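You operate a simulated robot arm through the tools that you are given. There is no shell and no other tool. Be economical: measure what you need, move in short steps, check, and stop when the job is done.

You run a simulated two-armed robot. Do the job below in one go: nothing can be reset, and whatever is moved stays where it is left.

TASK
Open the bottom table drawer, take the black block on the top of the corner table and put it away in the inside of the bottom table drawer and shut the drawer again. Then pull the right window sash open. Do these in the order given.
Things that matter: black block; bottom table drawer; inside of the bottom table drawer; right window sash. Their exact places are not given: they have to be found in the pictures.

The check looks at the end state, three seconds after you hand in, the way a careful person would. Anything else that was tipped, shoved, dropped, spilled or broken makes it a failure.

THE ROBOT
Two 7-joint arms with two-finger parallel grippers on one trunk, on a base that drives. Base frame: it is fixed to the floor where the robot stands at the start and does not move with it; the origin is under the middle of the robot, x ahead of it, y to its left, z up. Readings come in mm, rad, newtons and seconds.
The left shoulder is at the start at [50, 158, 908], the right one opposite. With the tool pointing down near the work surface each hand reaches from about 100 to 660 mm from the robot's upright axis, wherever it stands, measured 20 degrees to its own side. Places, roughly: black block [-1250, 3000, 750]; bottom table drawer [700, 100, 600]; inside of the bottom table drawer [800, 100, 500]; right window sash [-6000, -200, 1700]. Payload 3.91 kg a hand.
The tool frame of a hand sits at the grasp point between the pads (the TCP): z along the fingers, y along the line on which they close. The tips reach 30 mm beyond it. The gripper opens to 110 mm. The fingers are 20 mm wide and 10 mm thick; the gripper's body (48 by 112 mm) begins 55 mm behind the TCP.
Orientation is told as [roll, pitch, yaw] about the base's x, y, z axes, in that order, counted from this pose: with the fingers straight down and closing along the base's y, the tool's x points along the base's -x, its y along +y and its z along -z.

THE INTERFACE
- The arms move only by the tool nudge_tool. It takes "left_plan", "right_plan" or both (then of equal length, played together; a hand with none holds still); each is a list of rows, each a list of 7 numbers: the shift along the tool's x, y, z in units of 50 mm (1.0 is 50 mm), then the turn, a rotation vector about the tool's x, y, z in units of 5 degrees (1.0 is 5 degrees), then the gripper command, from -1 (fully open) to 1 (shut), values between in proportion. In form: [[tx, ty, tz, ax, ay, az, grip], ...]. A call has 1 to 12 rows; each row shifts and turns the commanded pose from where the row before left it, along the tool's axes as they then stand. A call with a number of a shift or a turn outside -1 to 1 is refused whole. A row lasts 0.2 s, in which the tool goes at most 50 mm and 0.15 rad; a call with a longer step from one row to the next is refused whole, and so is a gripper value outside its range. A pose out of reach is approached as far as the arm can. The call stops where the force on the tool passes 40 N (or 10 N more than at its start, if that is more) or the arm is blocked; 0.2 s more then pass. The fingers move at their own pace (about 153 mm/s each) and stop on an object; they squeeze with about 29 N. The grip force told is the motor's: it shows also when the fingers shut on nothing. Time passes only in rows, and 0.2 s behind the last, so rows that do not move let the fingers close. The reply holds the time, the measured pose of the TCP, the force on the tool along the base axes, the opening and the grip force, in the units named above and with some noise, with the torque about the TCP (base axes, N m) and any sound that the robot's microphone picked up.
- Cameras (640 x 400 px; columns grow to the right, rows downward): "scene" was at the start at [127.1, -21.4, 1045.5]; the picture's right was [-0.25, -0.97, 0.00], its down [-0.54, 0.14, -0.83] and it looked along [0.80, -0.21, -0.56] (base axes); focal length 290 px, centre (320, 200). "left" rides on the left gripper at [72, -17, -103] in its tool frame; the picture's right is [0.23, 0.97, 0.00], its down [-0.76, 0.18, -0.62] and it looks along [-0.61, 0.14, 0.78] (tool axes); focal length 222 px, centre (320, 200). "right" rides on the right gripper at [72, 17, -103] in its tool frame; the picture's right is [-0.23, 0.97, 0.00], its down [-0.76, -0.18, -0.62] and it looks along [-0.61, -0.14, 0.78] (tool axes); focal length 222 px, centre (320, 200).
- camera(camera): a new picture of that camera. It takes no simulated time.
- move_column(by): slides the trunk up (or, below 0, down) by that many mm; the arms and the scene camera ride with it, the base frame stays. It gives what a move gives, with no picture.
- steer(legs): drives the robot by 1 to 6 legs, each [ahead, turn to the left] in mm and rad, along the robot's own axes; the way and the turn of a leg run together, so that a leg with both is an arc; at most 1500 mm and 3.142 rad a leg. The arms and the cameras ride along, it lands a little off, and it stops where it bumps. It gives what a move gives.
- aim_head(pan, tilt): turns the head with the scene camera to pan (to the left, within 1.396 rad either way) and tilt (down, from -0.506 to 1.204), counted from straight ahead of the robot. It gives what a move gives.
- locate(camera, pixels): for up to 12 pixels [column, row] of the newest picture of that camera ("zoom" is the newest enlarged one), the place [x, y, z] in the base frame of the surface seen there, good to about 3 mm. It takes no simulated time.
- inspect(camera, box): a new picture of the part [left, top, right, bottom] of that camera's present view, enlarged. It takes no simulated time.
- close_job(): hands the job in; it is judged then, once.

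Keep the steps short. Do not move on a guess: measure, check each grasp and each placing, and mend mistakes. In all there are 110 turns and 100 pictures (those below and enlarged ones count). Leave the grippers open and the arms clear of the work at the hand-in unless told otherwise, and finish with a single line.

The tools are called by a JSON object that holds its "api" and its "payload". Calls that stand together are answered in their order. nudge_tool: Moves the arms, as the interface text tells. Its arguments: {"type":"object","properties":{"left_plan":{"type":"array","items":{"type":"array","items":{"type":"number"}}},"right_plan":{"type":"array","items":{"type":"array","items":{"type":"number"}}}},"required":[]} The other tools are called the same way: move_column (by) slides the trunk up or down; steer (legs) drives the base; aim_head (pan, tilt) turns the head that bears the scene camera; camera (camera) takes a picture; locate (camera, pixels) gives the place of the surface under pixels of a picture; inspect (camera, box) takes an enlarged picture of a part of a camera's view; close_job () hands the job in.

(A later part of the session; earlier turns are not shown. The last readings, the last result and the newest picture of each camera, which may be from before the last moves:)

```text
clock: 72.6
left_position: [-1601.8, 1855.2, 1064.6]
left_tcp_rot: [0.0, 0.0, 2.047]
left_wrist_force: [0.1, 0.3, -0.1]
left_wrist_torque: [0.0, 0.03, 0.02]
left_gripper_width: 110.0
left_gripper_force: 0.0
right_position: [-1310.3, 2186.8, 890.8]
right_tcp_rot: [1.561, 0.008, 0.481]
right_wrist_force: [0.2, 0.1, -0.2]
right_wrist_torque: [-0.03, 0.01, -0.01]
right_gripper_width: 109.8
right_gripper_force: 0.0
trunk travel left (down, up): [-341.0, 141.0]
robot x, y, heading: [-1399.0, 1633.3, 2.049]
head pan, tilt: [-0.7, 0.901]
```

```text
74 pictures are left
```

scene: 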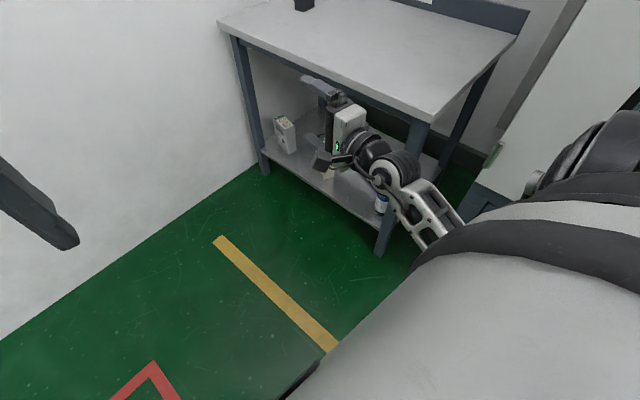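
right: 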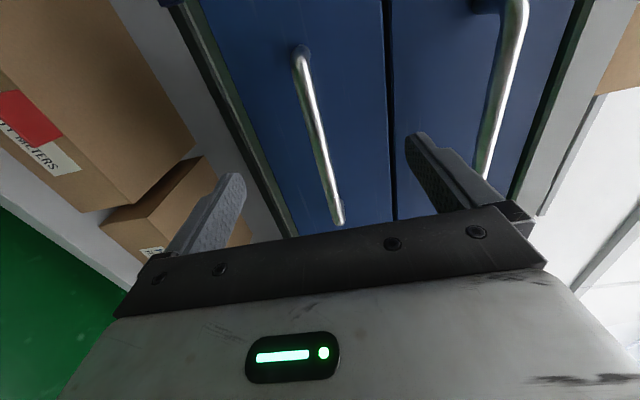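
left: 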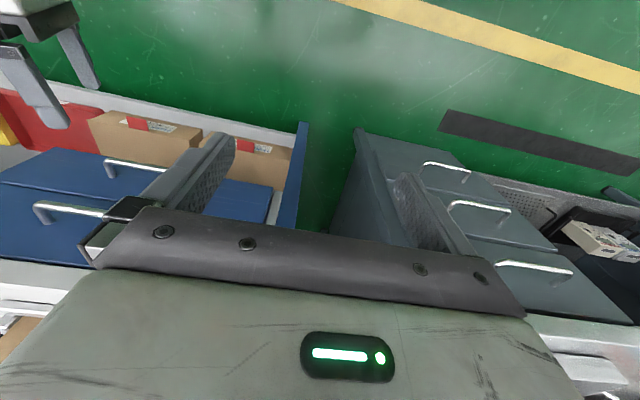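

{"api": "locate", "payload": {"camera": "scene", "pixels": [[395, 170], [420, 200], [440, 215], [430, 238], [560, 180], [350, 370], [310, 380], [430, 270], [520, 240], [600, 120], [345, 120], [450, 300]]}}

```text
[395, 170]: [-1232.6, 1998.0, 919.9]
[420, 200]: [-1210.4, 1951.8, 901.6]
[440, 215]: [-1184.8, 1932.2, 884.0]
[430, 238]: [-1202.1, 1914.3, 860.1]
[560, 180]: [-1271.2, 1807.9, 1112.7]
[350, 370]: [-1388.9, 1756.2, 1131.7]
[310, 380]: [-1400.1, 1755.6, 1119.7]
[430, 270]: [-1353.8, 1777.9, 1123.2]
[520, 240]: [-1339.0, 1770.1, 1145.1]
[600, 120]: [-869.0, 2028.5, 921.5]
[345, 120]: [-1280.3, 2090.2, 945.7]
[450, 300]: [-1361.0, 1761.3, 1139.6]
```

The forearm rises towards the hand and will clear the table edge. I'll drive to the front of the table and face it, stopping short.

{"api": "steer", "payload": {"legs": [[680, 0], [0, -1.42], [150, 0]]}}

{"api": "aim_head", "payload": {"pan": 0.3, "tilt": 0.6}}

{"api": "camera", "payload": {"camera": "scene"}}

```text
clock: 80.8
left_position: [-1421.2, 2591.2, 1062.8]
left_tcp_rot: [0.001, 0.0, 0.674]
left_wrist_force: [-0.1, 0.2, 0.0]
left_wrist_torque: [0.0, -0.02, 0.01]
left_gripper_width: 110.0
left_gripper_force: 0.0
right_position: [-1038.8, 2368.0, 890.2]
right_tcp_rot: [1.56, 0.008, -0.894]
right_wrist_force: [-0.7, 0.0, -0.1]
right_wrist_torque: [-0.06, 0.06, 0.03]
right_gripper_width: 110.2
right_gripper_force: 0.0
trunk travel left (down, up): [-341.0, 141.0]
robot x, y, heading: [-1597.3, 2344.5, 0.673]
head pan, tilt: [-0.7, 0.901]
```

```text
clock: 82.1
left_position: [-1420.9, 2588.5, 1063.8]
left_tcp_rot: [0.0, -0.001, 0.675]
left_wrist_force: [-0.2, 0.3, -0.4]
left_wrist_torque: [0.04, 0.01, 0.01]
left_gripper_width: 109.9
left_gripper_force: 0.1
right_position: [-1040.4, 2368.3, 890.1]
right_tcp_rot: [1.56, 0.007, -0.895]
right_wrist_force: [-0.5, 0.7, 0.3]
right_wrist_torque: [-0.01, 0.02, -0.01]
right_gripper_width: 110.1
right_gripper_force: 0.0
trunk travel left (down, up): [-341.0, 141.0]
robot x, y, heading: [-1600.0, 2345.7, 0.677]
head pan, tilt: [0.3, 0.6]
```

```text
73 pictures are left
```

scene: 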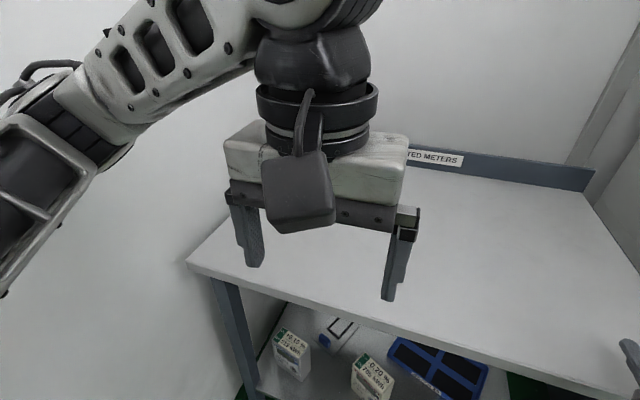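

The left hand hides the block. I'll check the left elbow's position against the wall and look from the left hand camera.

{"api": "locate", "payload": {"camera": "scene", "pixels": [[60, 130], [20, 280], [10, 90], [120, 100], [150, 300], [20, 370], [190, 262], [380, 320]]}}

{"api": "camera", "payload": {"camera": "left"}}

```text
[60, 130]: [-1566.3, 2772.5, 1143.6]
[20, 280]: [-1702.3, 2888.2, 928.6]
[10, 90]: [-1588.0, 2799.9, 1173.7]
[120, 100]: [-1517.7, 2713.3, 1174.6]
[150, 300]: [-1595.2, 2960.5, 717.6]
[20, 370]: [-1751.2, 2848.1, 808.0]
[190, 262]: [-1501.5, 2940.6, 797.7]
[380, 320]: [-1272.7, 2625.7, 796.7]
```

```text
72 pictures are left
```

left: 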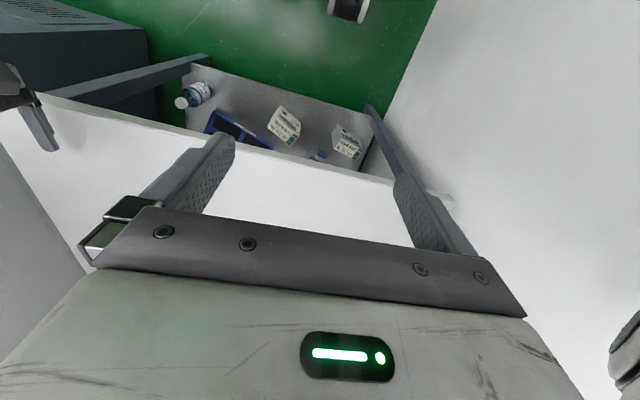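

The elbow is about 140 mm from the wall, which is enough. I'll drive 125 mm forward.

{"api": "steer", "payload": {"legs": [[125, 0]]}}

{"api": "nudge_tool", "payload": {"left_plan": [[-0.8, 0.5, 0, 0, 0, 0, -1], [-0.8, 0.5, 0, 0, 0, 0, -1], [-0.8, 0.5, 0, 0, 0, 0, -1]]}}

{"api": "camera", "payload": {"camera": "left"}}

{"api": "camera", "payload": {"camera": "scene"}}

```text
clock: 83.3
left_position: [-1325.6, 2668.3, 1064.1]
left_tcp_rot: [0.0, 0.001, 0.675]
left_wrist_force: [0.2, 0.3, -0.3]
left_wrist_torque: [-0.02, -0.02, 0.02]
left_gripper_width: 110.0
left_gripper_force: 0.0
right_position: [-943.0, 2448.3, 889.9]
right_tcp_rot: [1.559, 0.006, -0.89]
right_wrist_force: [-1.5, -0.2, -0.8]
right_wrist_torque: [0.03, 0.0, 0.02]
right_gripper_width: 110.0
right_gripper_force: 0.1
trunk travel left (down, up): [-341.0, 141.0]
robot x, y, heading: [-1502.1, 2421.0, 0.679]
head pan, tilt: [0.3, 0.6]
```

```text
clock: 84.1
left_position: [-1281.3, 2801.1, 1065.1]
left_tcp_rot: [0.001, -0.001, 0.675]
left_wrist_force: [0.3, -0.4, -0.1]
left_wrist_torque: [0.0, -0.01, 0.01]
left_gripper_width: 110.1
left_gripper_force: 0.1
right_position: [-943.0, 2447.6, 890.1]
right_tcp_rot: [1.56, 0.007, -0.89]
right_wrist_force: [-0.8, 0.4, 0.0]
right_wrist_torque: [0.04, 0.02, 0.0]
right_gripper_width: 110.0
right_gripper_force: 0.1
trunk travel left (down, up): [-341.0, 141.0]
robot x, y, heading: [-1503.3, 2425.5, 0.676]
head pan, tilt: [0.3, 0.6]
```

```text
71 pictures are left
```

left: 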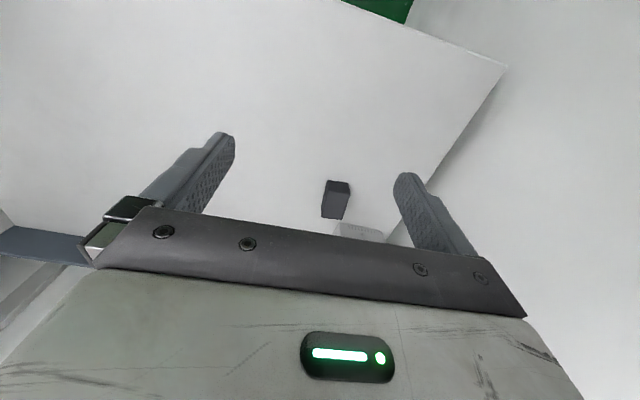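

```text
70 pictures are left
```

scene: 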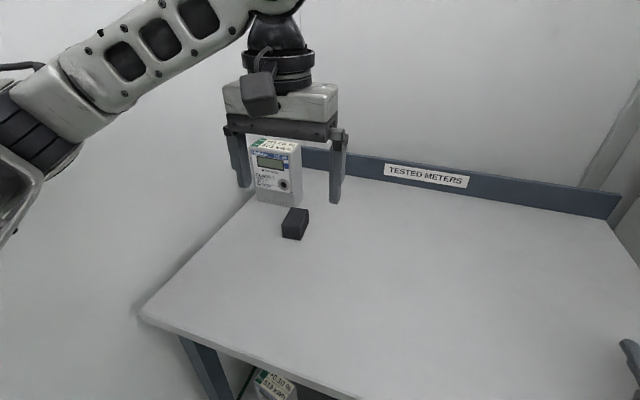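

The block and meter are both visible now, with the block at (295,223). I'll zoom in and measure the corners.

{"api": "inspect", "payload": {"camera": "scene", "box": [235, 150, 355, 250]}}

{"api": "inspect", "payload": {"camera": "left", "box": [290, 160, 400, 240]}}

```text
4.00 times, centred on (295, 200) of scene
```

zoom: 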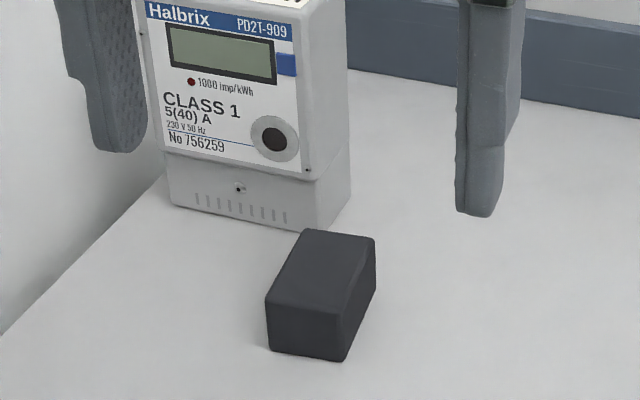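

```text
5.00 times, centred on (345, 200) of left
```

zoom: 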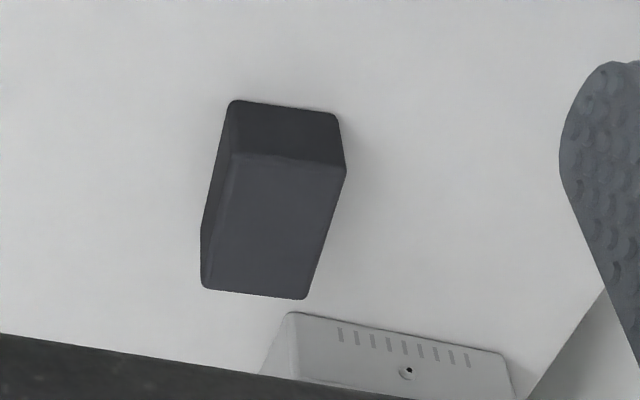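

{"api": "locate", "payload": {"camera": "zoom", "pixels": [[238, 165], [338, 175], [302, 290], [208, 282], [270, 225], [236, 106], [330, 116], [292, 320], [500, 360], [450, 250]]}}

{"api": "locate", "payload": {"camera": "scene", "pixels": [[277, 195], [310, 207], [322, 195], [284, 226], [305, 228], [311, 209], [327, 211], [318, 239]]}}

```text
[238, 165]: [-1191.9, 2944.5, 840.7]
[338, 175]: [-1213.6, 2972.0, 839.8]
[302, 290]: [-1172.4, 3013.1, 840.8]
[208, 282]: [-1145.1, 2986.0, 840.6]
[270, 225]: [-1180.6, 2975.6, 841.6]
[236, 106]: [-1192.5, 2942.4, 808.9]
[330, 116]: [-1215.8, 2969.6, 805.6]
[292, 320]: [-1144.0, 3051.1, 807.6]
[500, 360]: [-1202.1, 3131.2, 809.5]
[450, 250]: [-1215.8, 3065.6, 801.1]
```

```text
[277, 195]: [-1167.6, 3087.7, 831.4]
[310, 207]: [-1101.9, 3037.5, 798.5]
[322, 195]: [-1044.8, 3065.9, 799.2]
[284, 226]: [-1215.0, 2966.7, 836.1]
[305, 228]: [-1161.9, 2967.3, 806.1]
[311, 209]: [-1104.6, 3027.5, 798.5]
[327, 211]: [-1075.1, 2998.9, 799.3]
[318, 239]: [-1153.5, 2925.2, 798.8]
```

The block's top centre is (-1181,2979), top z 841. It is 35 mm wide along my closing axis and aligned to yaw ~0.68, and the meter is 45 mm beyond it. I'll move the left hand over the block and part of the way down.

{"api": "nudge_tool", "payload": {"left_plan": [[-0.758, 0.306, 0, 0, 0, 0, -1], [-0.758, 0.306, 0, 0, 0, 0, -1], [-0.758, 0.306, 0, 0, 0, 0, -1], [-0.758, 0.306, 0, 0, 0, 0, -1], [-0.758, 0.306, 0, 0, 0, 0, -1], [0, 0, 0.8, 0, 0, 0, -1], [0, 0, 0.8, 0, 0, 0, -1], [0, 0, 0.8, 0, 0, 0, -1], [0, 0, 0.8, 0, 0, 0, -1], [0, 0, 0, 0, 0, 0, -1]]}}

{"api": "camera", "payload": {"camera": "left"}}

{"api": "camera", "payload": {"camera": "scene"}}

```text
clock: 86.3
left_position: [-1178.7, 2977.5, 901.8]
left_tcp_rot: [-0.001, -0.002, 0.675]
left_wrist_force: [0.6, 0.6, 0.0]
left_wrist_torque: [-0.01, -0.01, 0.01]
left_gripper_width: 109.7
left_gripper_force: 0.0
right_position: [-942.5, 2447.7, 890.3]
right_tcp_rot: [1.56, 0.006, -0.89]
right_wrist_force: [-0.2, -0.1, 0.5]
right_wrist_torque: [0.02, -0.01, 0.03]
right_gripper_width: 109.8
right_gripper_force: 0.0
trunk travel left (down, up): [-341.0, 141.0]
robot x, y, heading: [-1503.0, 2427.3, 0.677]
head pan, tilt: [0.3, 0.6]
```

```text
67 pictures are left
```

left: 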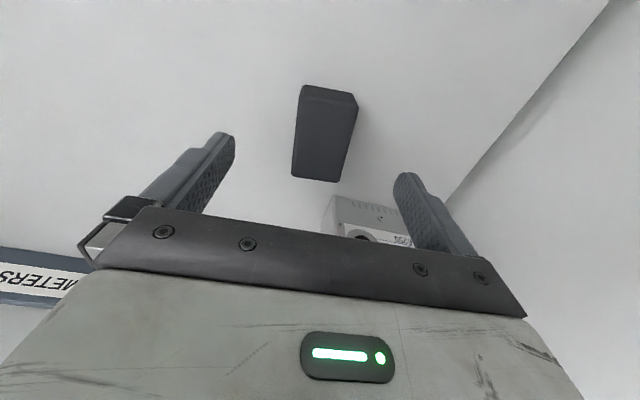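

```text
66 pictures are left
```

scene: 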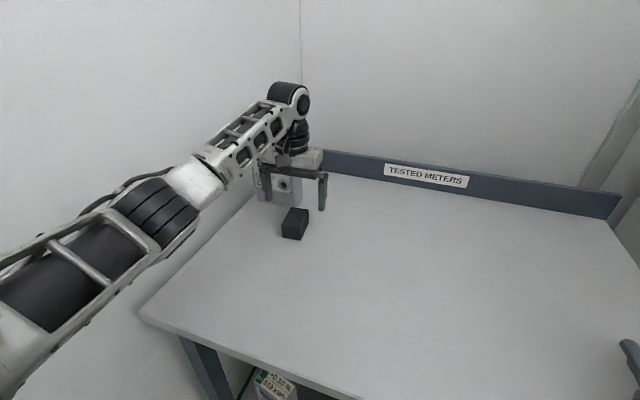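

The TCP is right above the block at (-1179,2977). I'll go down 69 mm to z≈833 and close.

{"api": "nudge_tool", "payload": {"left_plan": [[0, 0, 0.5, 0, 0, 0, -1], [0, 0, 0.5, 0, 0, 0, -1], [0, 0, 0.38, 0, 0, 0, -1], [0, 0, 0, 0, 0, 0, -1], [0, 0, 0, 0, 0, 0, 1], [0, 0, 0, 0, 0, 0, 1], [0, 0, 0, 0, 0, 0, 1], [0, 0, 0, 0, 0, 0, 1]]}}

{"api": "camera", "payload": {"camera": "left"}}

```text
clock: 88.1
left_position: [-1177.1, 2977.9, 833.9]
left_tcp_rot: [0.0, 0.0, 0.675]
left_wrist_force: [-0.5, 0.1, 0.2]
left_wrist_torque: [0.0, -0.01, 0.02]
left_gripper_width: 44.3
left_gripper_force: 28.8
right_position: [-942.6, 2447.9, 890.0]
right_tcp_rot: [1.561, 0.008, -0.889]
right_wrist_force: [0.1, 0.7, -0.9]
right_wrist_torque: [0.01, 0.0, -0.01]
right_gripper_width: 110.3
right_gripper_force: 0.1
trunk travel left (down, up): [-341.0, 141.0]
robot x, y, heading: [-1504.5, 2425.8, 0.674]
head pan, tilt: [0.3, 0.6]
```

```text
65 pictures are left
```

left: 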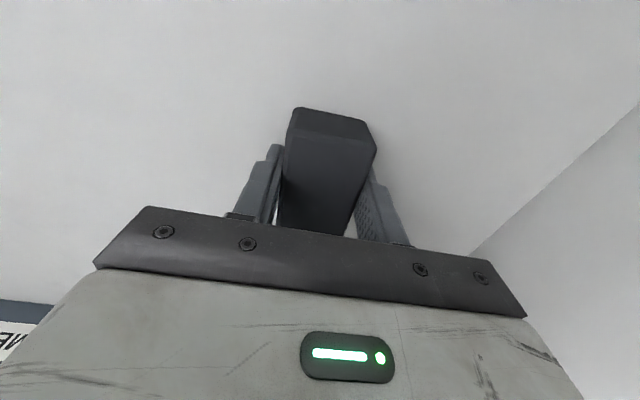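

The block is held (44 mm, 29 N). I'll lift it 150 mm and check.

{"api": "nudge_tool", "payload": {"left_plan": [[0, 0, -0.5, 0, 0, 0, 1], [0, 0, -0.8, 0, 0, 0, 1], [0, 0, -0.8, 0, 0, 0, 1], [0, 0, -0.9, 0, 0, 0, 1], [0, 0, 0, 0, 0, 0, 1]]}}

{"api": "camera", "payload": {"camera": "left"}}

```text
clock: 89.3
left_position: [-1178.1, 2980.6, 986.3]
left_tcp_rot: [0.0, 0.0, 0.677]
left_wrist_force: [-0.4, 0.4, 0.4]
left_wrist_torque: [-0.01, -0.01, 0.0]
left_gripper_width: 44.1
left_gripper_force: 29.0
right_position: [-942.8, 2447.6, 890.1]
right_tcp_rot: [1.561, 0.007, -0.89]
right_wrist_force: [-0.1, 0.4, -0.3]
right_wrist_torque: [-0.02, 0.03, 0.0]
right_gripper_width: 110.2
right_gripper_force: 0.1
trunk travel left (down, up): [-341.0, 141.0]
robot x, y, heading: [-1499.2, 2424.4, 0.676]
head pan, tilt: [0.3, 0.6]
```

```text
64 pictures are left
```

left: 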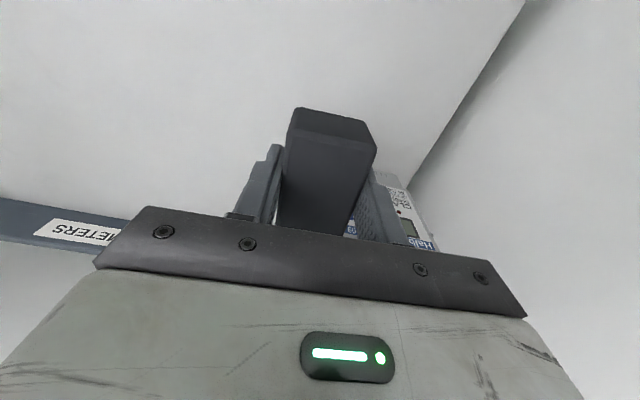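

The block is lifted and secure. I'll draw the left hand in, back away from the table, turn right, and drive back along the aisle in clear space.

{"api": "steer", "payload": {"legs": [[-300, 0]]}}

{"api": "nudge_tool", "payload": {"left_plan": [[0.8, -0.3, 0, 0, 0, 0, 1], [0.8, -0.3, 0, 0, 0, 0, 1], [0.8, -0.3, 0, 0, 0, 0, 1], [0.8, -0.2, 0, 0, 0, 0, 1], [0, 0, 0, 0, 0, 0, 1]]}}

{"api": "steer", "payload": {"legs": [[-250, 0], [0, -1.6]]}}

{"api": "aim_head", "payload": {"pan": 0, "tilt": 0.4}}

{"api": "camera", "payload": {"camera": "scene"}}

```text
clock: 91.4
left_position: [-1412.7, 2794.4, 986.0]
left_tcp_rot: [-0.001, 0.0, 0.679]
left_wrist_force: [-0.5, 0.3, 0.0]
left_wrist_torque: [0.01, -0.01, -0.01]
left_gripper_width: 43.9
left_gripper_force: 29.0
right_position: [-1176.3, 2260.5, 888.8]
right_tcp_rot: [1.563, 0.006, -0.889]
right_wrist_force: [-0.6, -0.2, 1.0]
right_wrist_torque: [-0.01, 0.01, 0.02]
right_gripper_width: 110.2
right_gripper_force: 0.0
trunk travel left (down, up): [-341.0, 141.0]
robot x, y, heading: [-1733.8, 2236.8, 0.679]
head pan, tilt: [0.3, 0.6]
```

```text
clock: 92.6
left_position: [-1500.8, 2648.7, 989.1]
left_tcp_rot: [0.0, 0.0, 0.679]
left_wrist_force: [0.1, 0.2, 0.0]
left_wrist_torque: [-0.02, -0.02, -0.01]
left_gripper_width: 43.9
left_gripper_force: 28.7
right_position: [-1175.5, 2261.6, 889.3]
right_tcp_rot: [1.56, 0.006, -0.888]
right_wrist_force: [-0.6, -0.1, 0.7]
right_wrist_torque: [0.0, 0.02, 0.0]
right_gripper_width: 110.0
right_gripper_force: 0.0
trunk travel left (down, up): [-341.0, 141.0]
robot x, y, heading: [-1733.0, 2235.7, 0.684]
head pan, tilt: [0.3, 0.6]
```

```text
clock: 98.3
left_position: [-1522.8, 1836.0, 989.1]
left_tcp_rot: [-0.001, -0.002, -0.91]
left_wrist_force: [0.6, -0.3, -0.8]
left_wrist_torque: [0.0, -0.03, 0.01]
left_gripper_width: 43.9
left_gripper_force: 28.8
right_position: [-1918.5, 1518.1, 890.0]
right_tcp_rot: [1.561, 0.008, -2.479]
right_wrist_force: [0.7, -0.8, -0.3]
right_wrist_torque: [-0.01, 0.01, -0.03]
right_gripper_width: 109.8
right_gripper_force: 0.1
trunk travel left (down, up): [-341.0, 141.0]
robot x, y, heading: [-1927.8, 2077.0, -0.91]
head pan, tilt: [0.3, 0.6]
```

```text
clock: 99.1
left_position: [-1524.1, 1836.0, 988.6]
left_tcp_rot: [0.0, 0.0, -0.91]
left_wrist_force: [-0.6, 0.5, 0.5]
left_wrist_torque: [0.0, -0.01, -0.04]
left_gripper_width: 43.8
left_gripper_force: 29.3
right_position: [-1917.0, 1519.7, 890.5]
right_tcp_rot: [1.561, 0.006, -2.478]
right_wrist_force: [0.9, -0.5, -0.3]
right_wrist_torque: [0.02, -0.01, 0.0]
right_gripper_width: 109.9
right_gripper_force: 0.1
trunk travel left (down, up): [-341.0, 141.0]
robot x, y, heading: [-1927.1, 2076.3, -0.909]
head pan, tilt: [0.0, 0.4]
```

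```text
63 pictures are left
```

scene: 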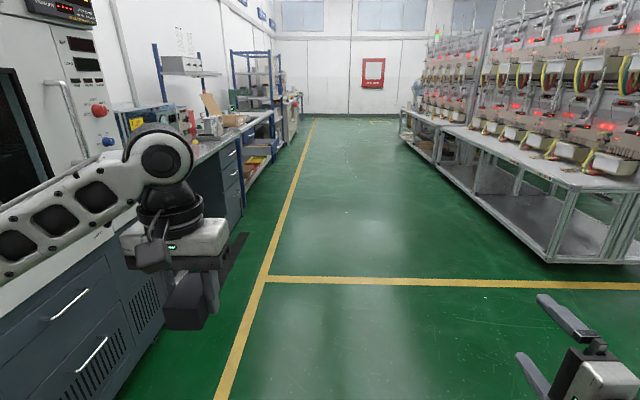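

The aisle is clear. I'll drive 3330 mm along it and turn to face the drawer table.

{"api": "steer", "payload": {"legs": [[0, -0.03], [1110, 0], [1110, 0], [1110, 0], [0, 1.54]]}}

{"api": "aim_head", "payload": {"pan": 0.25, "tilt": 0.6}}

{"api": "camera", "payload": {"camera": "scene"}}

```text
clock: 119.5
left_position: [333.5, -208.9, 989.6]
left_tcp_rot: [-0.001, 0.0, 0.574]
left_wrist_force: [-0.4, 0.1, -1.6]
left_wrist_torque: [0.01, -0.02, -0.04]
left_gripper_width: 43.8
left_gripper_force: 29.4
right_position: [615.4, -628.6, 889.6]
right_tcp_rot: [1.56, 0.008, -0.991]
right_wrist_force: [0.4, 0.5, -0.1]
right_wrist_torque: [-0.02, -0.01, 0.02]
right_gripper_width: 110.0
right_gripper_force: 0.1
trunk travel left (down, up): [-341.0, 141.0]
robot x, y, heading: [56.0, -593.2, 0.577]
head pan, tilt: [0.0, 0.4]
```

```text
clock: 120.2
left_position: [334.2, -209.7, 988.7]
left_tcp_rot: [-0.001, 0.001, 0.574]
left_wrist_force: [-0.5, 0.2, 0.2]
left_wrist_torque: [0.02, -0.01, 0.03]
left_gripper_width: 44.2
left_gripper_force: 29.2
right_position: [615.0, -628.9, 890.3]
right_tcp_rot: [1.561, 0.007, -0.994]
right_wrist_force: [-0.9, 0.2, 0.6]
right_wrist_torque: [0.01, -0.01, 0.0]
right_gripper_width: 109.9
right_gripper_force: 0.0
trunk travel left (down, up): [-341.0, 141.0]
robot x, y, heading: [58.5, -595.4, 0.575]
head pan, tilt: [0.25, 0.6]
```

```text
62 pictures are left
```

scene: 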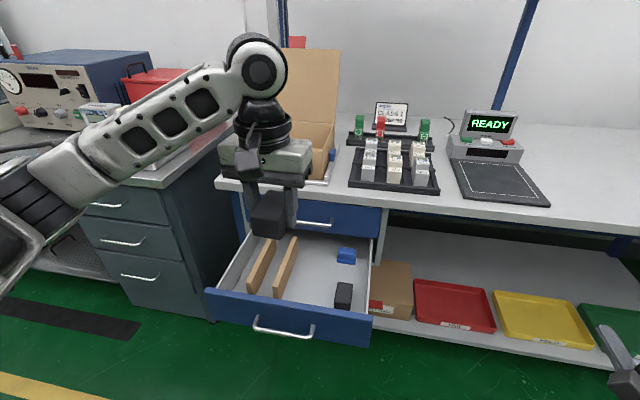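

The drawer is still open and I can see all of it. I'll measure the inside.

{"api": "inspect", "payload": {"camera": "scene", "box": [195, 220, 395, 350]}}

{"api": "locate", "payload": {"camera": "scene", "pixels": [[262, 270], [286, 270], [297, 240], [276, 296], [343, 295], [335, 305], [351, 305], [346, 257], [337, 262], [315, 270], [315, 295], [320, 245]]}}

```text
3.08 times, centred on (295, 285) of scene
```

zoom: 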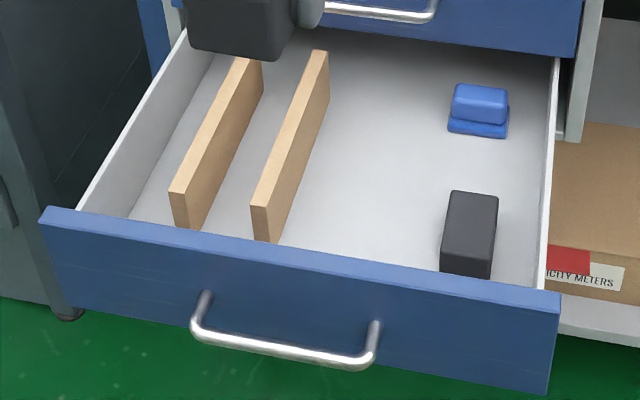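

```text
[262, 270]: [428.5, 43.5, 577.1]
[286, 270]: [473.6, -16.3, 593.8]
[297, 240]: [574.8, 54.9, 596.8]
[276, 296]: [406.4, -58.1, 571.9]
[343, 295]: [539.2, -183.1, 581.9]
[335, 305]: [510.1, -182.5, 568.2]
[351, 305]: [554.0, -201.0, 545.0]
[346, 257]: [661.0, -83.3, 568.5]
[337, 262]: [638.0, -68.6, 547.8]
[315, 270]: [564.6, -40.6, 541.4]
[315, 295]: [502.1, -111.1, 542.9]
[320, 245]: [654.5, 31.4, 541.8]
```

The free floor lies between the second divider and the black item. I'll aim for (498,-97). I'll turn slightly left to heading 0.63 and drive 165 mm forward.

{"api": "steer", "payload": {"legs": [[0, 0.055], [165, 0]]}}

{"api": "camera", "payload": {"camera": "scene"}}

```text
clock: 122.1
left_position: [446.5, -97.8, 989.1]
left_tcp_rot: [0.001, 0.001, 0.628]
left_wrist_force: [0.2, 0.8, -0.1]
left_wrist_torque: [0.0, 0.02, -0.01]
left_gripper_width: 44.1
left_gripper_force: 29.7
right_position: [750.6, -500.5, 888.7]
right_tcp_rot: [1.558, 0.007, -0.939]
right_wrist_force: [-1.0, -0.2, -0.5]
right_wrist_torque: [-0.01, 0.0, -0.01]
right_gripper_width: 110.0
right_gripper_force: 0.1
trunk travel left (down, up): [-341.0, 141.0]
robot x, y, heading: [190.6, -498.1, 0.625]
head pan, tilt: [0.25, 0.6]
```

```text
60 pictures are left
```

scene: 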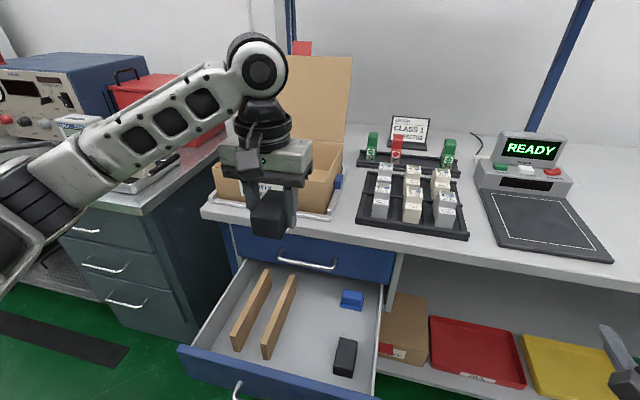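

I'll shift the left hand above the target, then lower the trunk 300 mm.

{"api": "nudge_tool", "payload": {"left_plan": [[-0.42, -0.3, 0, 0, 0, 0, 1], [-0.42, -0.3, 0, 0, 0, 0, 1], [0, 0, 0, 0, 0, 0, 1]]}}

{"api": "move_column", "payload": {"by": -290}}

{"api": "aim_head", "payload": {"pan": 0.25, "tilt": 0.85}}

{"api": "camera", "payload": {"camera": "scene"}}

{"api": "camera", "payload": {"camera": "left"}}

```text
clock: 122.9
left_position: [498.6, -96.6, 986.6]
left_tcp_rot: [0.0, 0.001, 0.628]
left_wrist_force: [0.6, 0.3, 0.2]
left_wrist_torque: [0.02, -0.01, -0.02]
left_gripper_width: 44.0
left_gripper_force: 29.1
right_position: [751.0, -502.1, 889.7]
right_tcp_rot: [1.561, 0.007, -0.94]
right_wrist_force: [0.2, -0.8, 0.6]
right_wrist_torque: [0.0, 0.0, -0.01]
right_gripper_width: 109.8
right_gripper_force: 0.0
trunk travel left (down, up): [-341.0, 141.0]
robot x, y, heading: [188.9, -495.0, 0.63]
head pan, tilt: [0.25, 0.6]
```

```text
clock: 125.8
left_position: [497.7, -96.4, 697.5]
left_tcp_rot: [0.0, 0.001, 0.628]
left_wrist_force: [0.3, -0.9, -0.6]
left_wrist_torque: [0.0, -0.01, 0.0]
left_gripper_width: 44.0
left_gripper_force: 29.0
right_position: [750.9, -501.6, 600.9]
right_tcp_rot: [1.562, 0.008, -0.939]
right_wrist_force: [0.5, -1.0, 0.0]
right_wrist_torque: [0.02, 0.01, -0.01]
right_gripper_width: 109.9
right_gripper_force: 0.1
trunk travel left (down, up): [-51.0, 431.0]
robot x, y, heading: [191.6, -495.5, 0.62]
head pan, tilt: [0.25, 0.6]
```

```text
clock: 126.6
left_position: [497.5, -96.0, 697.7]
left_tcp_rot: [-0.001, 0.0, 0.628]
left_wrist_force: [0.9, -0.8, 0.0]
left_wrist_torque: [-0.02, 0.0, 0.0]
left_gripper_width: 43.8
left_gripper_force: 28.9
right_position: [751.4, -502.3, 600.2]
right_tcp_rot: [1.56, 0.007, -0.937]
right_wrist_force: [-0.1, -1.3, -0.2]
right_wrist_torque: [0.01, -0.03, 0.03]
right_gripper_width: 109.8
right_gripper_force: 0.1
trunk travel left (down, up): [-51.0, 431.0]
robot x, y, heading: [190.3, -495.6, 0.624]
head pan, tilt: [0.25, 0.85]
```

```text
59 pictures are left
```

scene: 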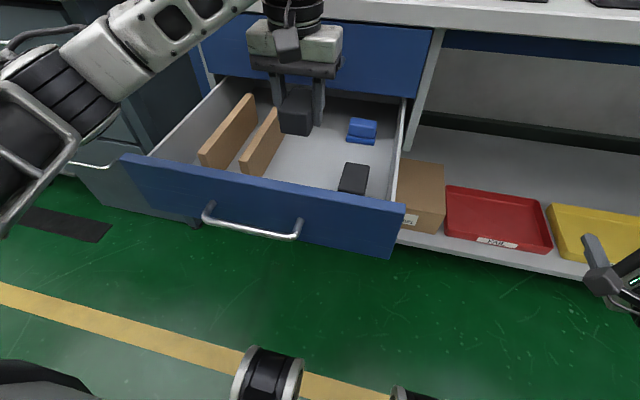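

```text
58 pictures are left
```

left: 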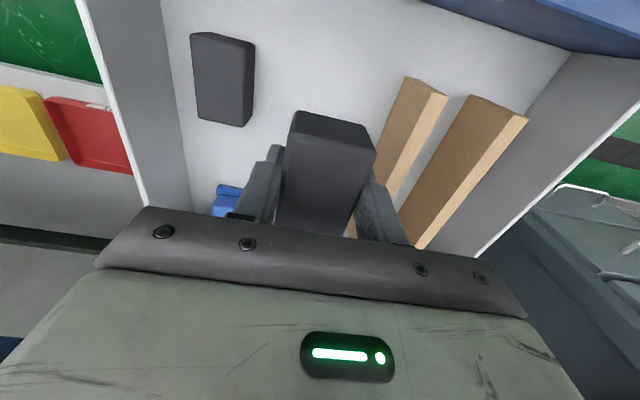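

The hand is over the free space. I'll go down 113 mm to z≈584 and watch the force.

{"api": "nudge_tool", "payload": {"left_plan": [[0, 0, 0.7, 0, 0, 0, 1], [0, 0, 0.7, 0, 0, 0, 1], [0, 0, 0.5, 0, 0, 0, 1], [0, 0, 0.36, 0, 0, 0, 1], [0, 0, 0, 0, 0, 0, 1]]}}

{"api": "inspect", "payload": {"camera": "left", "box": [160, 0, 560, 250]}}

{"api": "inspect", "payload": {"camera": "scene", "box": [190, 0, 430, 200]}}

```text
clock: 127.8
left_position: [493.7, -95.1, 585.4]
left_tcp_rot: [-0.001, -0.001, 0.628]
left_wrist_force: [0.2, -0.2, 0.4]
left_wrist_torque: [0.01, 0.02, 0.05]
left_gripper_width: 43.8
left_gripper_force: 29.0
right_position: [751.4, -501.3, 599.8]
right_tcp_rot: [1.561, 0.006, -0.94]
right_wrist_force: [-0.3, -0.3, -0.1]
right_wrist_torque: [0.0, 0.03, 0.03]
right_gripper_width: 110.1
right_gripper_force: 0.0
trunk travel left (down, up): [-51.0, 431.0]
robot x, y, heading: [192.0, -499.8, 0.632]
head pan, tilt: [0.25, 0.85]
```

```text
1.60 times, centred on (360, 125) of left
```

zoom: 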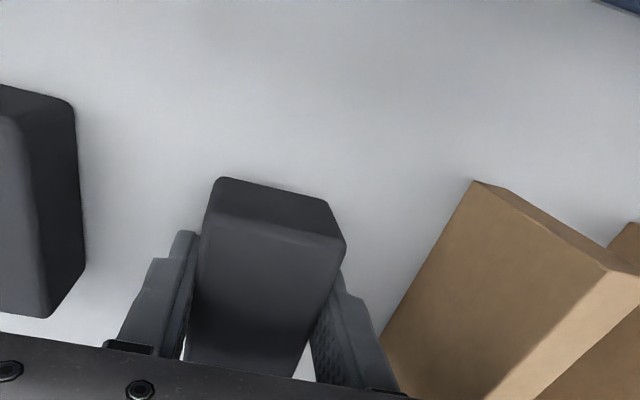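

```text
2.00 times, centred on (310, 100) of scene
```

zoom: 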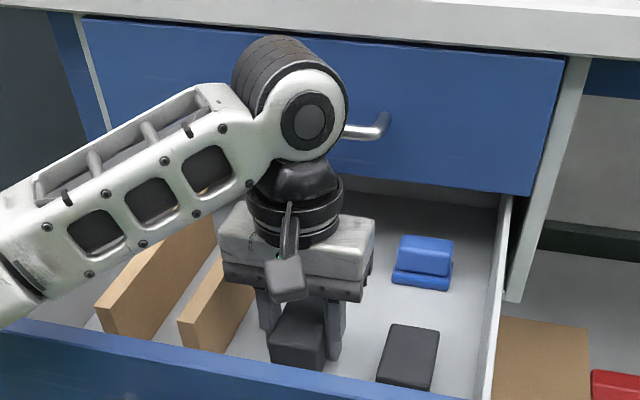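

The block is just above the floor. I'll lower it 5 mm and open the fingers partly, to about 64 mm so that they miss the divider. Then I'll rise.

{"api": "nudge_tool", "payload": {"left_plan": [[0, 0, 0.06, 0, 0, 0, 1], [0, 0, 0.04, 0, 0, 0, 1], [0, 0, 0, 0, 0, 0, 1], [0, 0, 0, 0, 0, 0, -0.16], [0, 0, 0, 0, 0, 0, -0.16], [0, 0, 0, 0, 0, 0, -0.16]]}}

{"api": "nudge_tool", "payload": {"left_plan": [[0, 0, -0.3, 0, 0, 0, -0.16], [0, 0, -0.7, 0, 0, 0, -0.16], [0, 0, -0.8, 0, 0, 0, -0.16], [0, 0, -0.8, 0, 0, 0, -0.16], [0, 0, -0.8, 0, 0, 0, -0.16], [0, 0, 0, 0, 0, 0, -0.16]]}}

{"api": "camera", "payload": {"camera": "left"}}

```text
clock: 129.2
left_position: [494.4, -95.9, 580.9]
left_tcp_rot: [0.001, 0.002, 0.629]
left_wrist_force: [0.6, 0.5, -0.3]
left_wrist_torque: [0.01, 0.01, -0.02]
left_gripper_width: 64.0
left_gripper_force: 0.1
right_position: [749.6, -502.2, 601.8]
right_tcp_rot: [1.561, 0.006, -0.939]
right_wrist_force: [0.7, -0.2, 0.9]
right_wrist_torque: [-0.02, 0.0, 0.01]
right_gripper_width: 110.0
right_gripper_force: 0.0
trunk travel left (down, up): [-51.0, 431.0]
robot x, y, heading: [190.6, -499.9, 0.626]
head pan, tilt: [0.25, 0.85]
```

```text
clock: 130.6
left_position: [498.4, -97.0, 750.4]
left_tcp_rot: [0.001, 0.0, 0.628]
left_wrist_force: [0.1, 0.7, 0.1]
left_wrist_torque: [-0.03, 0.02, -0.02]
left_gripper_width: 63.7
left_gripper_force: 0.1
right_position: [749.8, -500.8, 600.5]
right_tcp_rot: [1.558, 0.006, -0.94]
right_wrist_force: [0.3, 0.5, -0.6]
right_wrist_torque: [0.01, 0.0, 0.0]
right_gripper_width: 109.9
right_gripper_force: 0.1
trunk travel left (down, up): [-51.0, 431.0]
robot x, y, heading: [192.5, -496.1, 0.627]
head pan, tilt: [0.25, 0.85]
```

```text
55 pictures are left
```

left: 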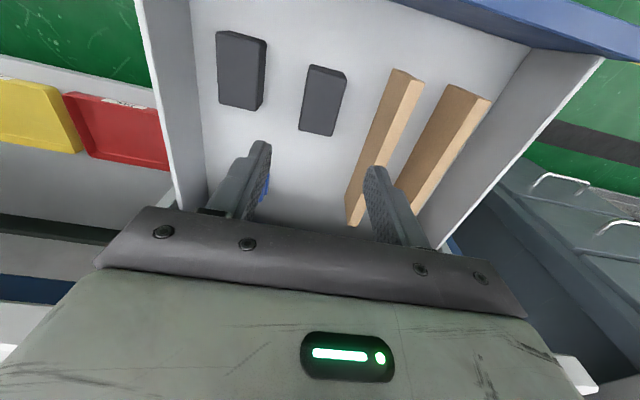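

The block lies flat and free on the drawer floor, and nothing else was disturbed. I'll back away, draw the left hand in, and go to the earlier handle approach position.

{"api": "steer", "payload": {"legs": [[-200, 0]]}}

{"api": "nudge_tool", "payload": {"left_plan": [[0.8, 0, -0.3, 0, 0, 0, -0.16], [0.8, 0, -0.3, 0, 0, 0, -0.5], [0.8, 0, 0, 0, 0, 0, -1], [0.8, 0, 0, 0, 0, 0, -1], [0.8, 0, 0, 0, 0, 0, -1]]}}

{"api": "steer", "payload": {"legs": [[0, -1.236], [-548, 0], [0, 1.24]]}}

{"api": "aim_head", "payload": {"pan": -0.5, "tilt": 0.7}}

{"api": "camera", "payload": {"camera": "scene"}}

```text
clock: 132.2
left_position: [337.4, -216.5, 750.8]
left_tcp_rot: [0.0, 0.0, 0.622]
left_wrist_force: [0.4, 0.1, -0.1]
left_wrist_torque: [-0.01, 0.04, 0.01]
left_gripper_width: 63.8
left_gripper_force: 0.0
right_position: [588.8, -621.4, 601.2]
right_tcp_rot: [1.561, 0.007, -0.944]
right_wrist_force: [-0.2, 0.5, 0.0]
right_wrist_torque: [-0.01, -0.02, -0.01]
right_gripper_width: 110.0
right_gripper_force: 0.1
trunk travel left (down, up): [-51.0, 431.0]
robot x, y, heading: [33.4, -618.1, 0.622]
head pan, tilt: [0.25, 0.85]
```

```text
clock: 133.4
left_position: [174.6, -330.4, 782.1]
left_tcp_rot: [0.001, 0.0, 0.625]
left_wrist_force: [1.1, -0.4, -0.2]
left_wrist_torque: [0.02, -0.02, 0.02]
left_gripper_width: 110.2
left_gripper_force: 0.1
right_position: [588.3, -621.0, 599.7]
right_tcp_rot: [1.559, 0.007, -0.943]
right_wrist_force: [-0.4, 0.3, 0.2]
right_wrist_torque: [0.02, 0.02, -0.01]
right_gripper_width: 110.0
right_gripper_force: 0.0
trunk travel left (down, up): [-51.0, 431.0]
robot x, y, heading: [31.4, -614.8, 0.621]
head pan, tilt: [0.25, 0.85]
```

```text
clock: 142.8
left_position: [-279.8, 2.9, 781.6]
left_tcp_rot: [0.001, 0.0, 0.595]
left_wrist_force: [1.0, -0.6, 0.1]
left_wrist_torque: [0.0, 0.0, 0.02]
left_gripper_width: 110.1
left_gripper_force: 0.0
right_position: [125.9, -299.0, 600.7]
right_tcp_rot: [1.562, 0.007, -0.973]
right_wrist_force: [0.7, 0.2, 0.0]
right_wrist_torque: [-0.02, 0.02, 0.01]
right_gripper_width: 110.0
right_gripper_force: 0.1
trunk travel left (down, up): [-51.0, 431.0]
robot x, y, heading: [-432.9, -278.4, 0.599]
head pan, tilt: [0.25, 0.85]
```

```text
clock: 143.9
left_position: [-279.8, 4.2, 781.2]
left_tcp_rot: [0.001, 0.001, 0.595]
left_wrist_force: [0.2, -0.2, 0.3]
left_wrist_torque: [-0.03, -0.03, 0.01]
left_gripper_width: 109.9
left_gripper_force: 0.0
right_position: [124.9, -298.5, 599.2]
right_tcp_rot: [1.559, 0.006, -0.974]
right_wrist_force: [-0.2, -0.3, 0.8]
right_wrist_torque: [-0.01, 0.01, 0.0]
right_gripper_width: 109.9
right_gripper_force: 0.0
trunk travel left (down, up): [-51.0, 431.0]
robot x, y, heading: [-433.0, -278.1, 0.594]
head pan, tilt: [-0.499, 0.7]
```

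```text
54 pictures are left
```

scene: 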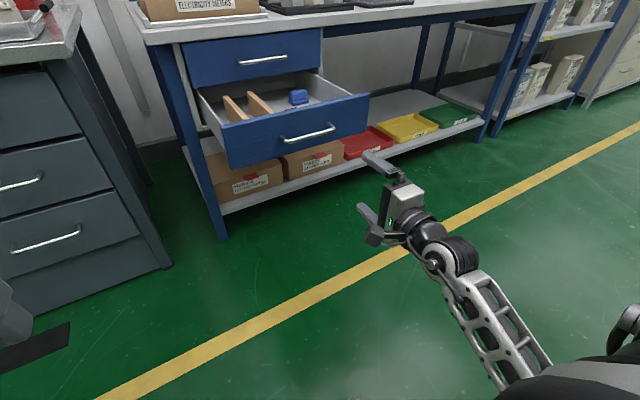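

I need heading 0.63, and the hand 27 mm to the right and 11 mm lower. I'll correct those and drive 190 mm forward.

{"api": "steer", "payload": {"legs": [[0, 0.034], [185, 0]]}}

{"api": "nudge_tool", "payload": {"right_plan": [[-0.5, -0.2, 0, 0, 0, 0, -1], [0, 0, 0, 0, 0, 0, -1]]}}

{"api": "camera", "payload": {"camera": "scene"}}

{"api": "camera", "payload": {"camera": "right"}}

```text
clock: 145.8
left_position: [-143.3, 115.7, 781.3]
left_tcp_rot: [-0.001, 0.001, 0.632]
left_wrist_force: [-0.1, -0.2, -0.4]
left_wrist_torque: [-0.03, -0.01, 0.0]
left_gripper_width: 109.8
left_gripper_force: 0.0
right_position: [273.2, -171.5, 599.5]
right_tcp_rot: [1.563, 0.008, -0.935]
right_wrist_force: [-0.7, 0.6, 0.6]
right_wrist_torque: [0.02, 0.03, 0.02]
right_gripper_width: 109.9
right_gripper_force: 0.1
trunk travel left (down, up): [-51.0, 431.0]
robot x, y, heading: [-285.3, -172.6, 0.633]
head pan, tilt: [-0.499, 0.7]
```

```text
clock: 146.4
left_position: [-143.3, 115.7, 782.4]
left_tcp_rot: [0.001, 0.0, 0.633]
left_wrist_force: [-0.4, -0.2, 0.1]
left_wrist_torque: [-0.02, 0.0, -0.01]
left_gripper_width: 110.0
left_gripper_force: 0.1
right_position: [286.4, -193.1, 589.4]
right_tcp_rot: [1.556, 0.006, -0.935]
right_wrist_force: [0.4, 0.1, 0.0]
right_wrist_torque: [0.0, 0.0, -0.01]
right_gripper_width: 109.9
right_gripper_force: 0.0
trunk travel left (down, up): [-51.0, 431.0]
robot x, y, heading: [-287.0, -165.9, 0.635]
head pan, tilt: [-0.499, 0.7]
```

```text
53 pictures are left
```

scene: 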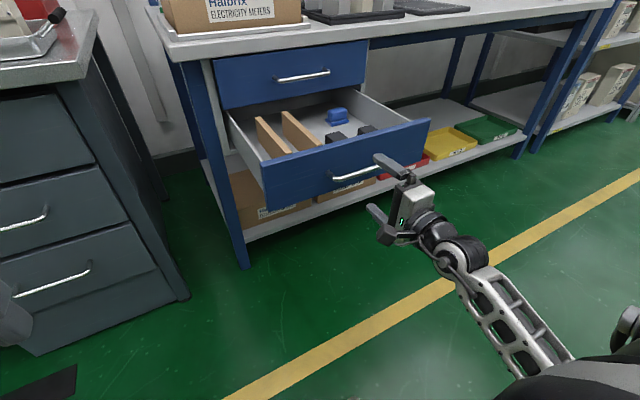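

```text
52 pictures are left
```

right: 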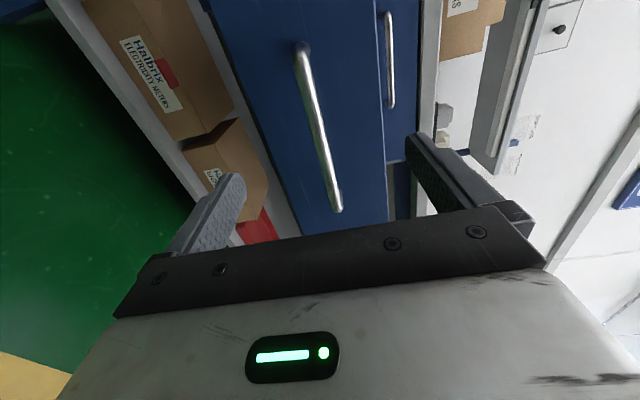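

The bar is 64 mm ahead and centred between the fingers. I'll move 61 mm forward and close.

{"api": "nudge_tool", "payload": {"right_plan": [[0, 0, 0.41, 0, 0, 0, -1], [0, 0, 0.41, 0, 0, 0, -1], [0, 0, 0.4, 0, 0, 0, -1], [0, 0, 0, 0, 0, 0, 1], [0, 0, 0, 0, 0, 0, 1], [0, 0, 0, 0, 0, 0, 1], [0, 0, 0, 0, 0, 0, 1]]}}

```text
clock: 148.0
left_position: [-144.2, 115.4, 781.9]
left_tcp_rot: [0.001, -0.001, 0.632]
left_wrist_force: [0.0, -0.7, 0.1]
left_wrist_torque: [0.0, 0.02, -0.01]
left_gripper_width: 110.0
left_gripper_force: 0.0
right_position: [341.5, -156.6, 588.8]
right_tcp_rot: [1.562, 0.005, -0.935]
right_wrist_force: [0.7, 0.0, 6.4]
right_wrist_torque: [-0.41, -0.32, 0.15]
right_gripper_width: 11.6
right_gripper_force: 44.6
trunk travel left (down, up): [-51.0, 431.0]
robot x, y, heading: [-286.9, -169.3, 0.632]
head pan, tilt: [-0.499, 0.7]
```

The bar is gripped again and the drawer needs about 272 mm. I'll drive 255 mm forward to push it in.

{"api": "steer", "payload": {"legs": [[150, 0], [105, 0]]}}

```text
clock: 150.2
left_position: [65.7, 268.2, 782.4]
left_tcp_rot: [0.0, -0.002, 0.628]
left_wrist_force: [0.3, -0.4, -0.6]
left_wrist_torque: [0.01, 0.0, 0.01]
left_gripper_width: 109.8
left_gripper_force: 0.0
right_position: [548.5, -5.0, 589.4]
right_tcp_rot: [1.561, 0.006, -0.937]
right_wrist_force: [-2.0, 4.9, 12.4]
right_wrist_torque: [-0.38, -0.36, -0.05]
right_gripper_width: 11.8
right_gripper_force: 45.0
trunk travel left (down, up): [-51.0, 431.0]
robot x, y, heading: [-76.7, -20.4, 0.63]
head pan, tilt: [-0.499, 0.7]
```

About 15 mm remain to the closed position. I'll push in small arm steps until contact stops the hand.

{"api": "nudge_tool", "payload": {"right_plan": [[0, 0, 0.15, 0, 0, 0, 1], [0, 0, 0.15, 0, 0, 0, 1], [0, 0, 0.1, 0, 0, 0, 1], [0, 0, 0.1, 0, 0, 0, 1]]}}

{"api": "camera", "payload": {"camera": "scene"}}

```text
clock: 151.0
left_position: [65.7, 267.1, 783.0]
left_tcp_rot: [0.0, 0.0, 0.628]
left_wrist_force: [0.3, 0.5, 0.7]
left_wrist_torque: [0.01, -0.01, -0.01]
left_gripper_width: 110.2
left_gripper_force: 0.1
right_position: [562.1, 4.0, 588.8]
right_tcp_rot: [1.564, 0.002, -0.937]
right_wrist_force: [-12.5, -4.4, 5.0]
right_wrist_torque: [-0.19, -0.31, 0.0]
right_gripper_width: 11.8
right_gripper_force: 45.3
trunk travel left (down, up): [-51.0, 431.0]
robot x, y, heading: [-78.7, -14.4, 0.624]
head pan, tilt: [-0.499, 0.7]
stopped in row 3 (right hand): the force on the tool passed its limit at 43 N (the readings are from after the stop); the commanded pose is now the measured one
```

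```text
51 pictures are left
```

scene: 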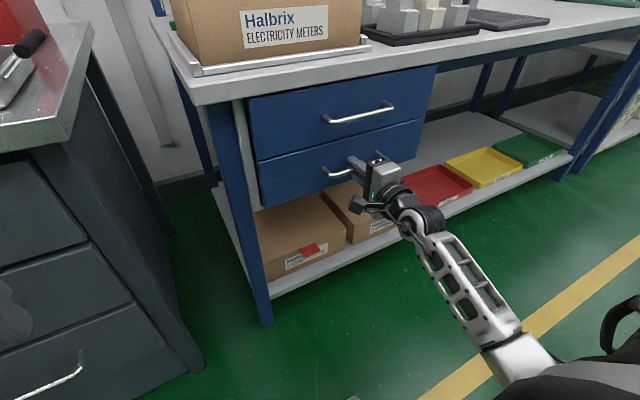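

The drawer is shut: the hand is back at (562,4) and the push met a hard stop. I'll release and back away.

{"api": "nudge_tool", "payload": {"right_plan": [[0, 0, 0, 0, 0, 0, -1], [0, 0, 0, 0, 0, 0, -1], [0, 0, 0, 0, 0, 0, -1], [0, 0, 0, 0, 0, 0, -1], [0, 0, -0.4, 0, 0, 0, -1], [0, 0, -0.6, 0, 0, 0, -1], [0, 0, -0.6, 0, 0, 0, -1]]}}

{"api": "steer", "payload": {"legs": [[-450, 0]]}}

{"api": "camera", "payload": {"camera": "scene"}}

```text
clock: 152.6
left_position: [66.6, 267.9, 782.6]
left_tcp_rot: [0.001, 0.001, 0.628]
left_wrist_force: [-1.2, 1.0, -1.0]
left_wrist_torque: [0.01, -0.01, -0.01]
left_gripper_width: 109.7
left_gripper_force: 0.0
right_position: [501.0, -45.0, 587.8]
right_tcp_rot: [1.56, 0.003, -0.939]
right_wrist_force: [-0.3, -0.6, 0.6]
right_wrist_torque: [0.0, 0.01, -0.01]
right_gripper_width: 110.1
right_gripper_force: 0.0
trunk travel left (down, up): [-51.0, 431.0]
robot x, y, heading: [-81.7, -14.7, 0.636]
head pan, tilt: [-0.499, 0.7]
```

```text
clock: 155.3
left_position: [-303.9, -2.2, 782.5]
left_tcp_rot: [-0.001, 0.0, 0.612]
left_wrist_force: [-0.1, 0.2, 0.1]
left_wrist_torque: [0.03, 0.01, 0.01]
left_gripper_width: 110.0
left_gripper_force: 0.1
right_position: [128.1, -321.3, 587.9]
right_tcp_rot: [1.56, 0.004, -0.953]
right_wrist_force: [0.6, 0.3, -0.1]
right_wrist_torque: [0.0, -0.01, 0.01]
right_gripper_width: 110.0
right_gripper_force: 0.1
trunk travel left (down, up): [-51.0, 431.0]
robot x, y, heading: [-450.0, -282.3, 0.612]
head pan, tilt: [-0.499, 0.7]
```

```text
50 pictures are left
```

scene: 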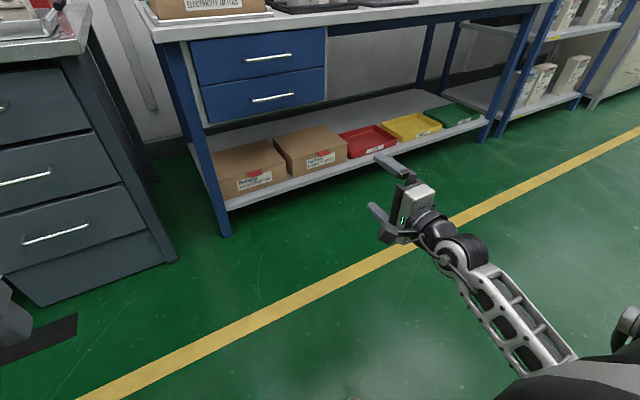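

The drawer is closed and the shelf items are untouched. Next is the window, about 6 m away near (-6000,-200,1700). I'll turn that way and look.

{"api": "steer", "payload": {"legs": [[0, 1.9]]}}

{"api": "aim_head", "payload": {"pan": 0.45, "tilt": 0.1}}

{"api": "camera", "payload": {"camera": "scene"}}

```text
clock: 160.3
left_position: [-767.1, -242.6, 781.7]
left_tcp_rot: [0.0, 0.0, 2.534]
left_wrist_force: [-0.2, 0.3, -0.3]
left_wrist_torque: [0.05, 0.01, 0.0]
left_gripper_width: 109.9
left_gripper_force: 0.2
right_position: [-615.6, 272.3, 589.0]
right_tcp_rot: [1.557, 0.006, 0.969]
right_wrist_force: [0.7, -0.1, -0.5]
right_wrist_torque: [0.01, 0.05, 0.0]
right_gripper_width: 109.9
right_gripper_force: 0.0
trunk travel left (down, up): [-51.0, 431.0]
robot x, y, heading: [-450.4, -283.8, 2.533]
head pan, tilt: [-0.499, 0.7]
```

```text
clock: 161.6
left_position: [-767.5, -243.3, 782.8]
left_tcp_rot: [0.0, 0.001, 2.534]
left_wrist_force: [-0.9, 0.7, 0.4]
left_wrist_torque: [0.01, -0.01, 0.0]
left_gripper_width: 110.0
left_gripper_force: 0.1
right_position: [-616.9, 272.7, 587.8]
right_tcp_rot: [1.559, 0.007, 0.969]
right_wrist_force: [0.9, -0.3, 0.2]
right_wrist_torque: [-0.03, 0.0, -0.03]
right_gripper_width: 110.0
right_gripper_force: 0.1
trunk travel left (down, up): [-51.0, 431.0]
robot x, y, heading: [-450.0, -284.5, 2.533]
head pan, tilt: [0.45, 0.099]
```

```text
49 pictures are left
```

scene: 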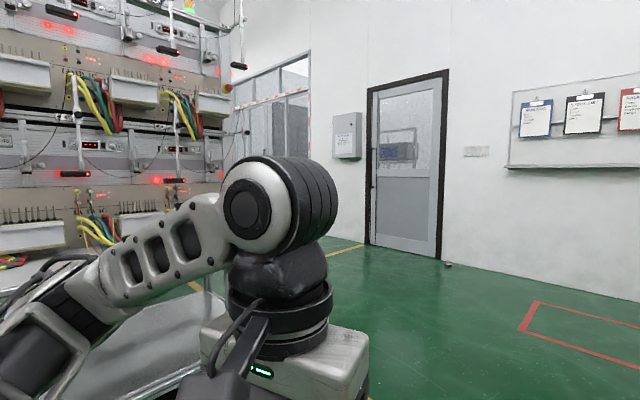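

A door is ahead, and windows stand to its left at about (270,110). I'll measure the surroundings.

{"api": "locate", "payload": {"camera": "scene", "pixels": [[260, 130], [290, 120], [305, 100], [345, 140], [405, 180], [370, 235], [440, 255], [205, 270], [345, 248], [225, 130], [230, 290], [540, 120]]}}

{"api": "inspect", "payload": {"camera": "scene", "box": [200, 40, 360, 170]}}

```text
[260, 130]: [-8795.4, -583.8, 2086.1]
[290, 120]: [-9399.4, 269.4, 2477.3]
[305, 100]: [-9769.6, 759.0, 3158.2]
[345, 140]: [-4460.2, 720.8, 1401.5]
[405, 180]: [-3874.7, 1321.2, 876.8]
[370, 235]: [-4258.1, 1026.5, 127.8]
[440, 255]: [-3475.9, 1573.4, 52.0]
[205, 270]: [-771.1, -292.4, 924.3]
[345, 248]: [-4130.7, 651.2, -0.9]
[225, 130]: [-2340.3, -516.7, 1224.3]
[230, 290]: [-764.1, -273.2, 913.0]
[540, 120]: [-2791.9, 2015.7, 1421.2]
```

```text
3.08 times, centred on (280, 105) of scene
```

zoom: 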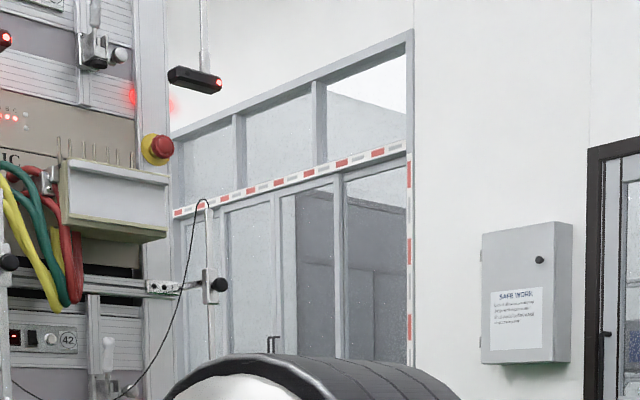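

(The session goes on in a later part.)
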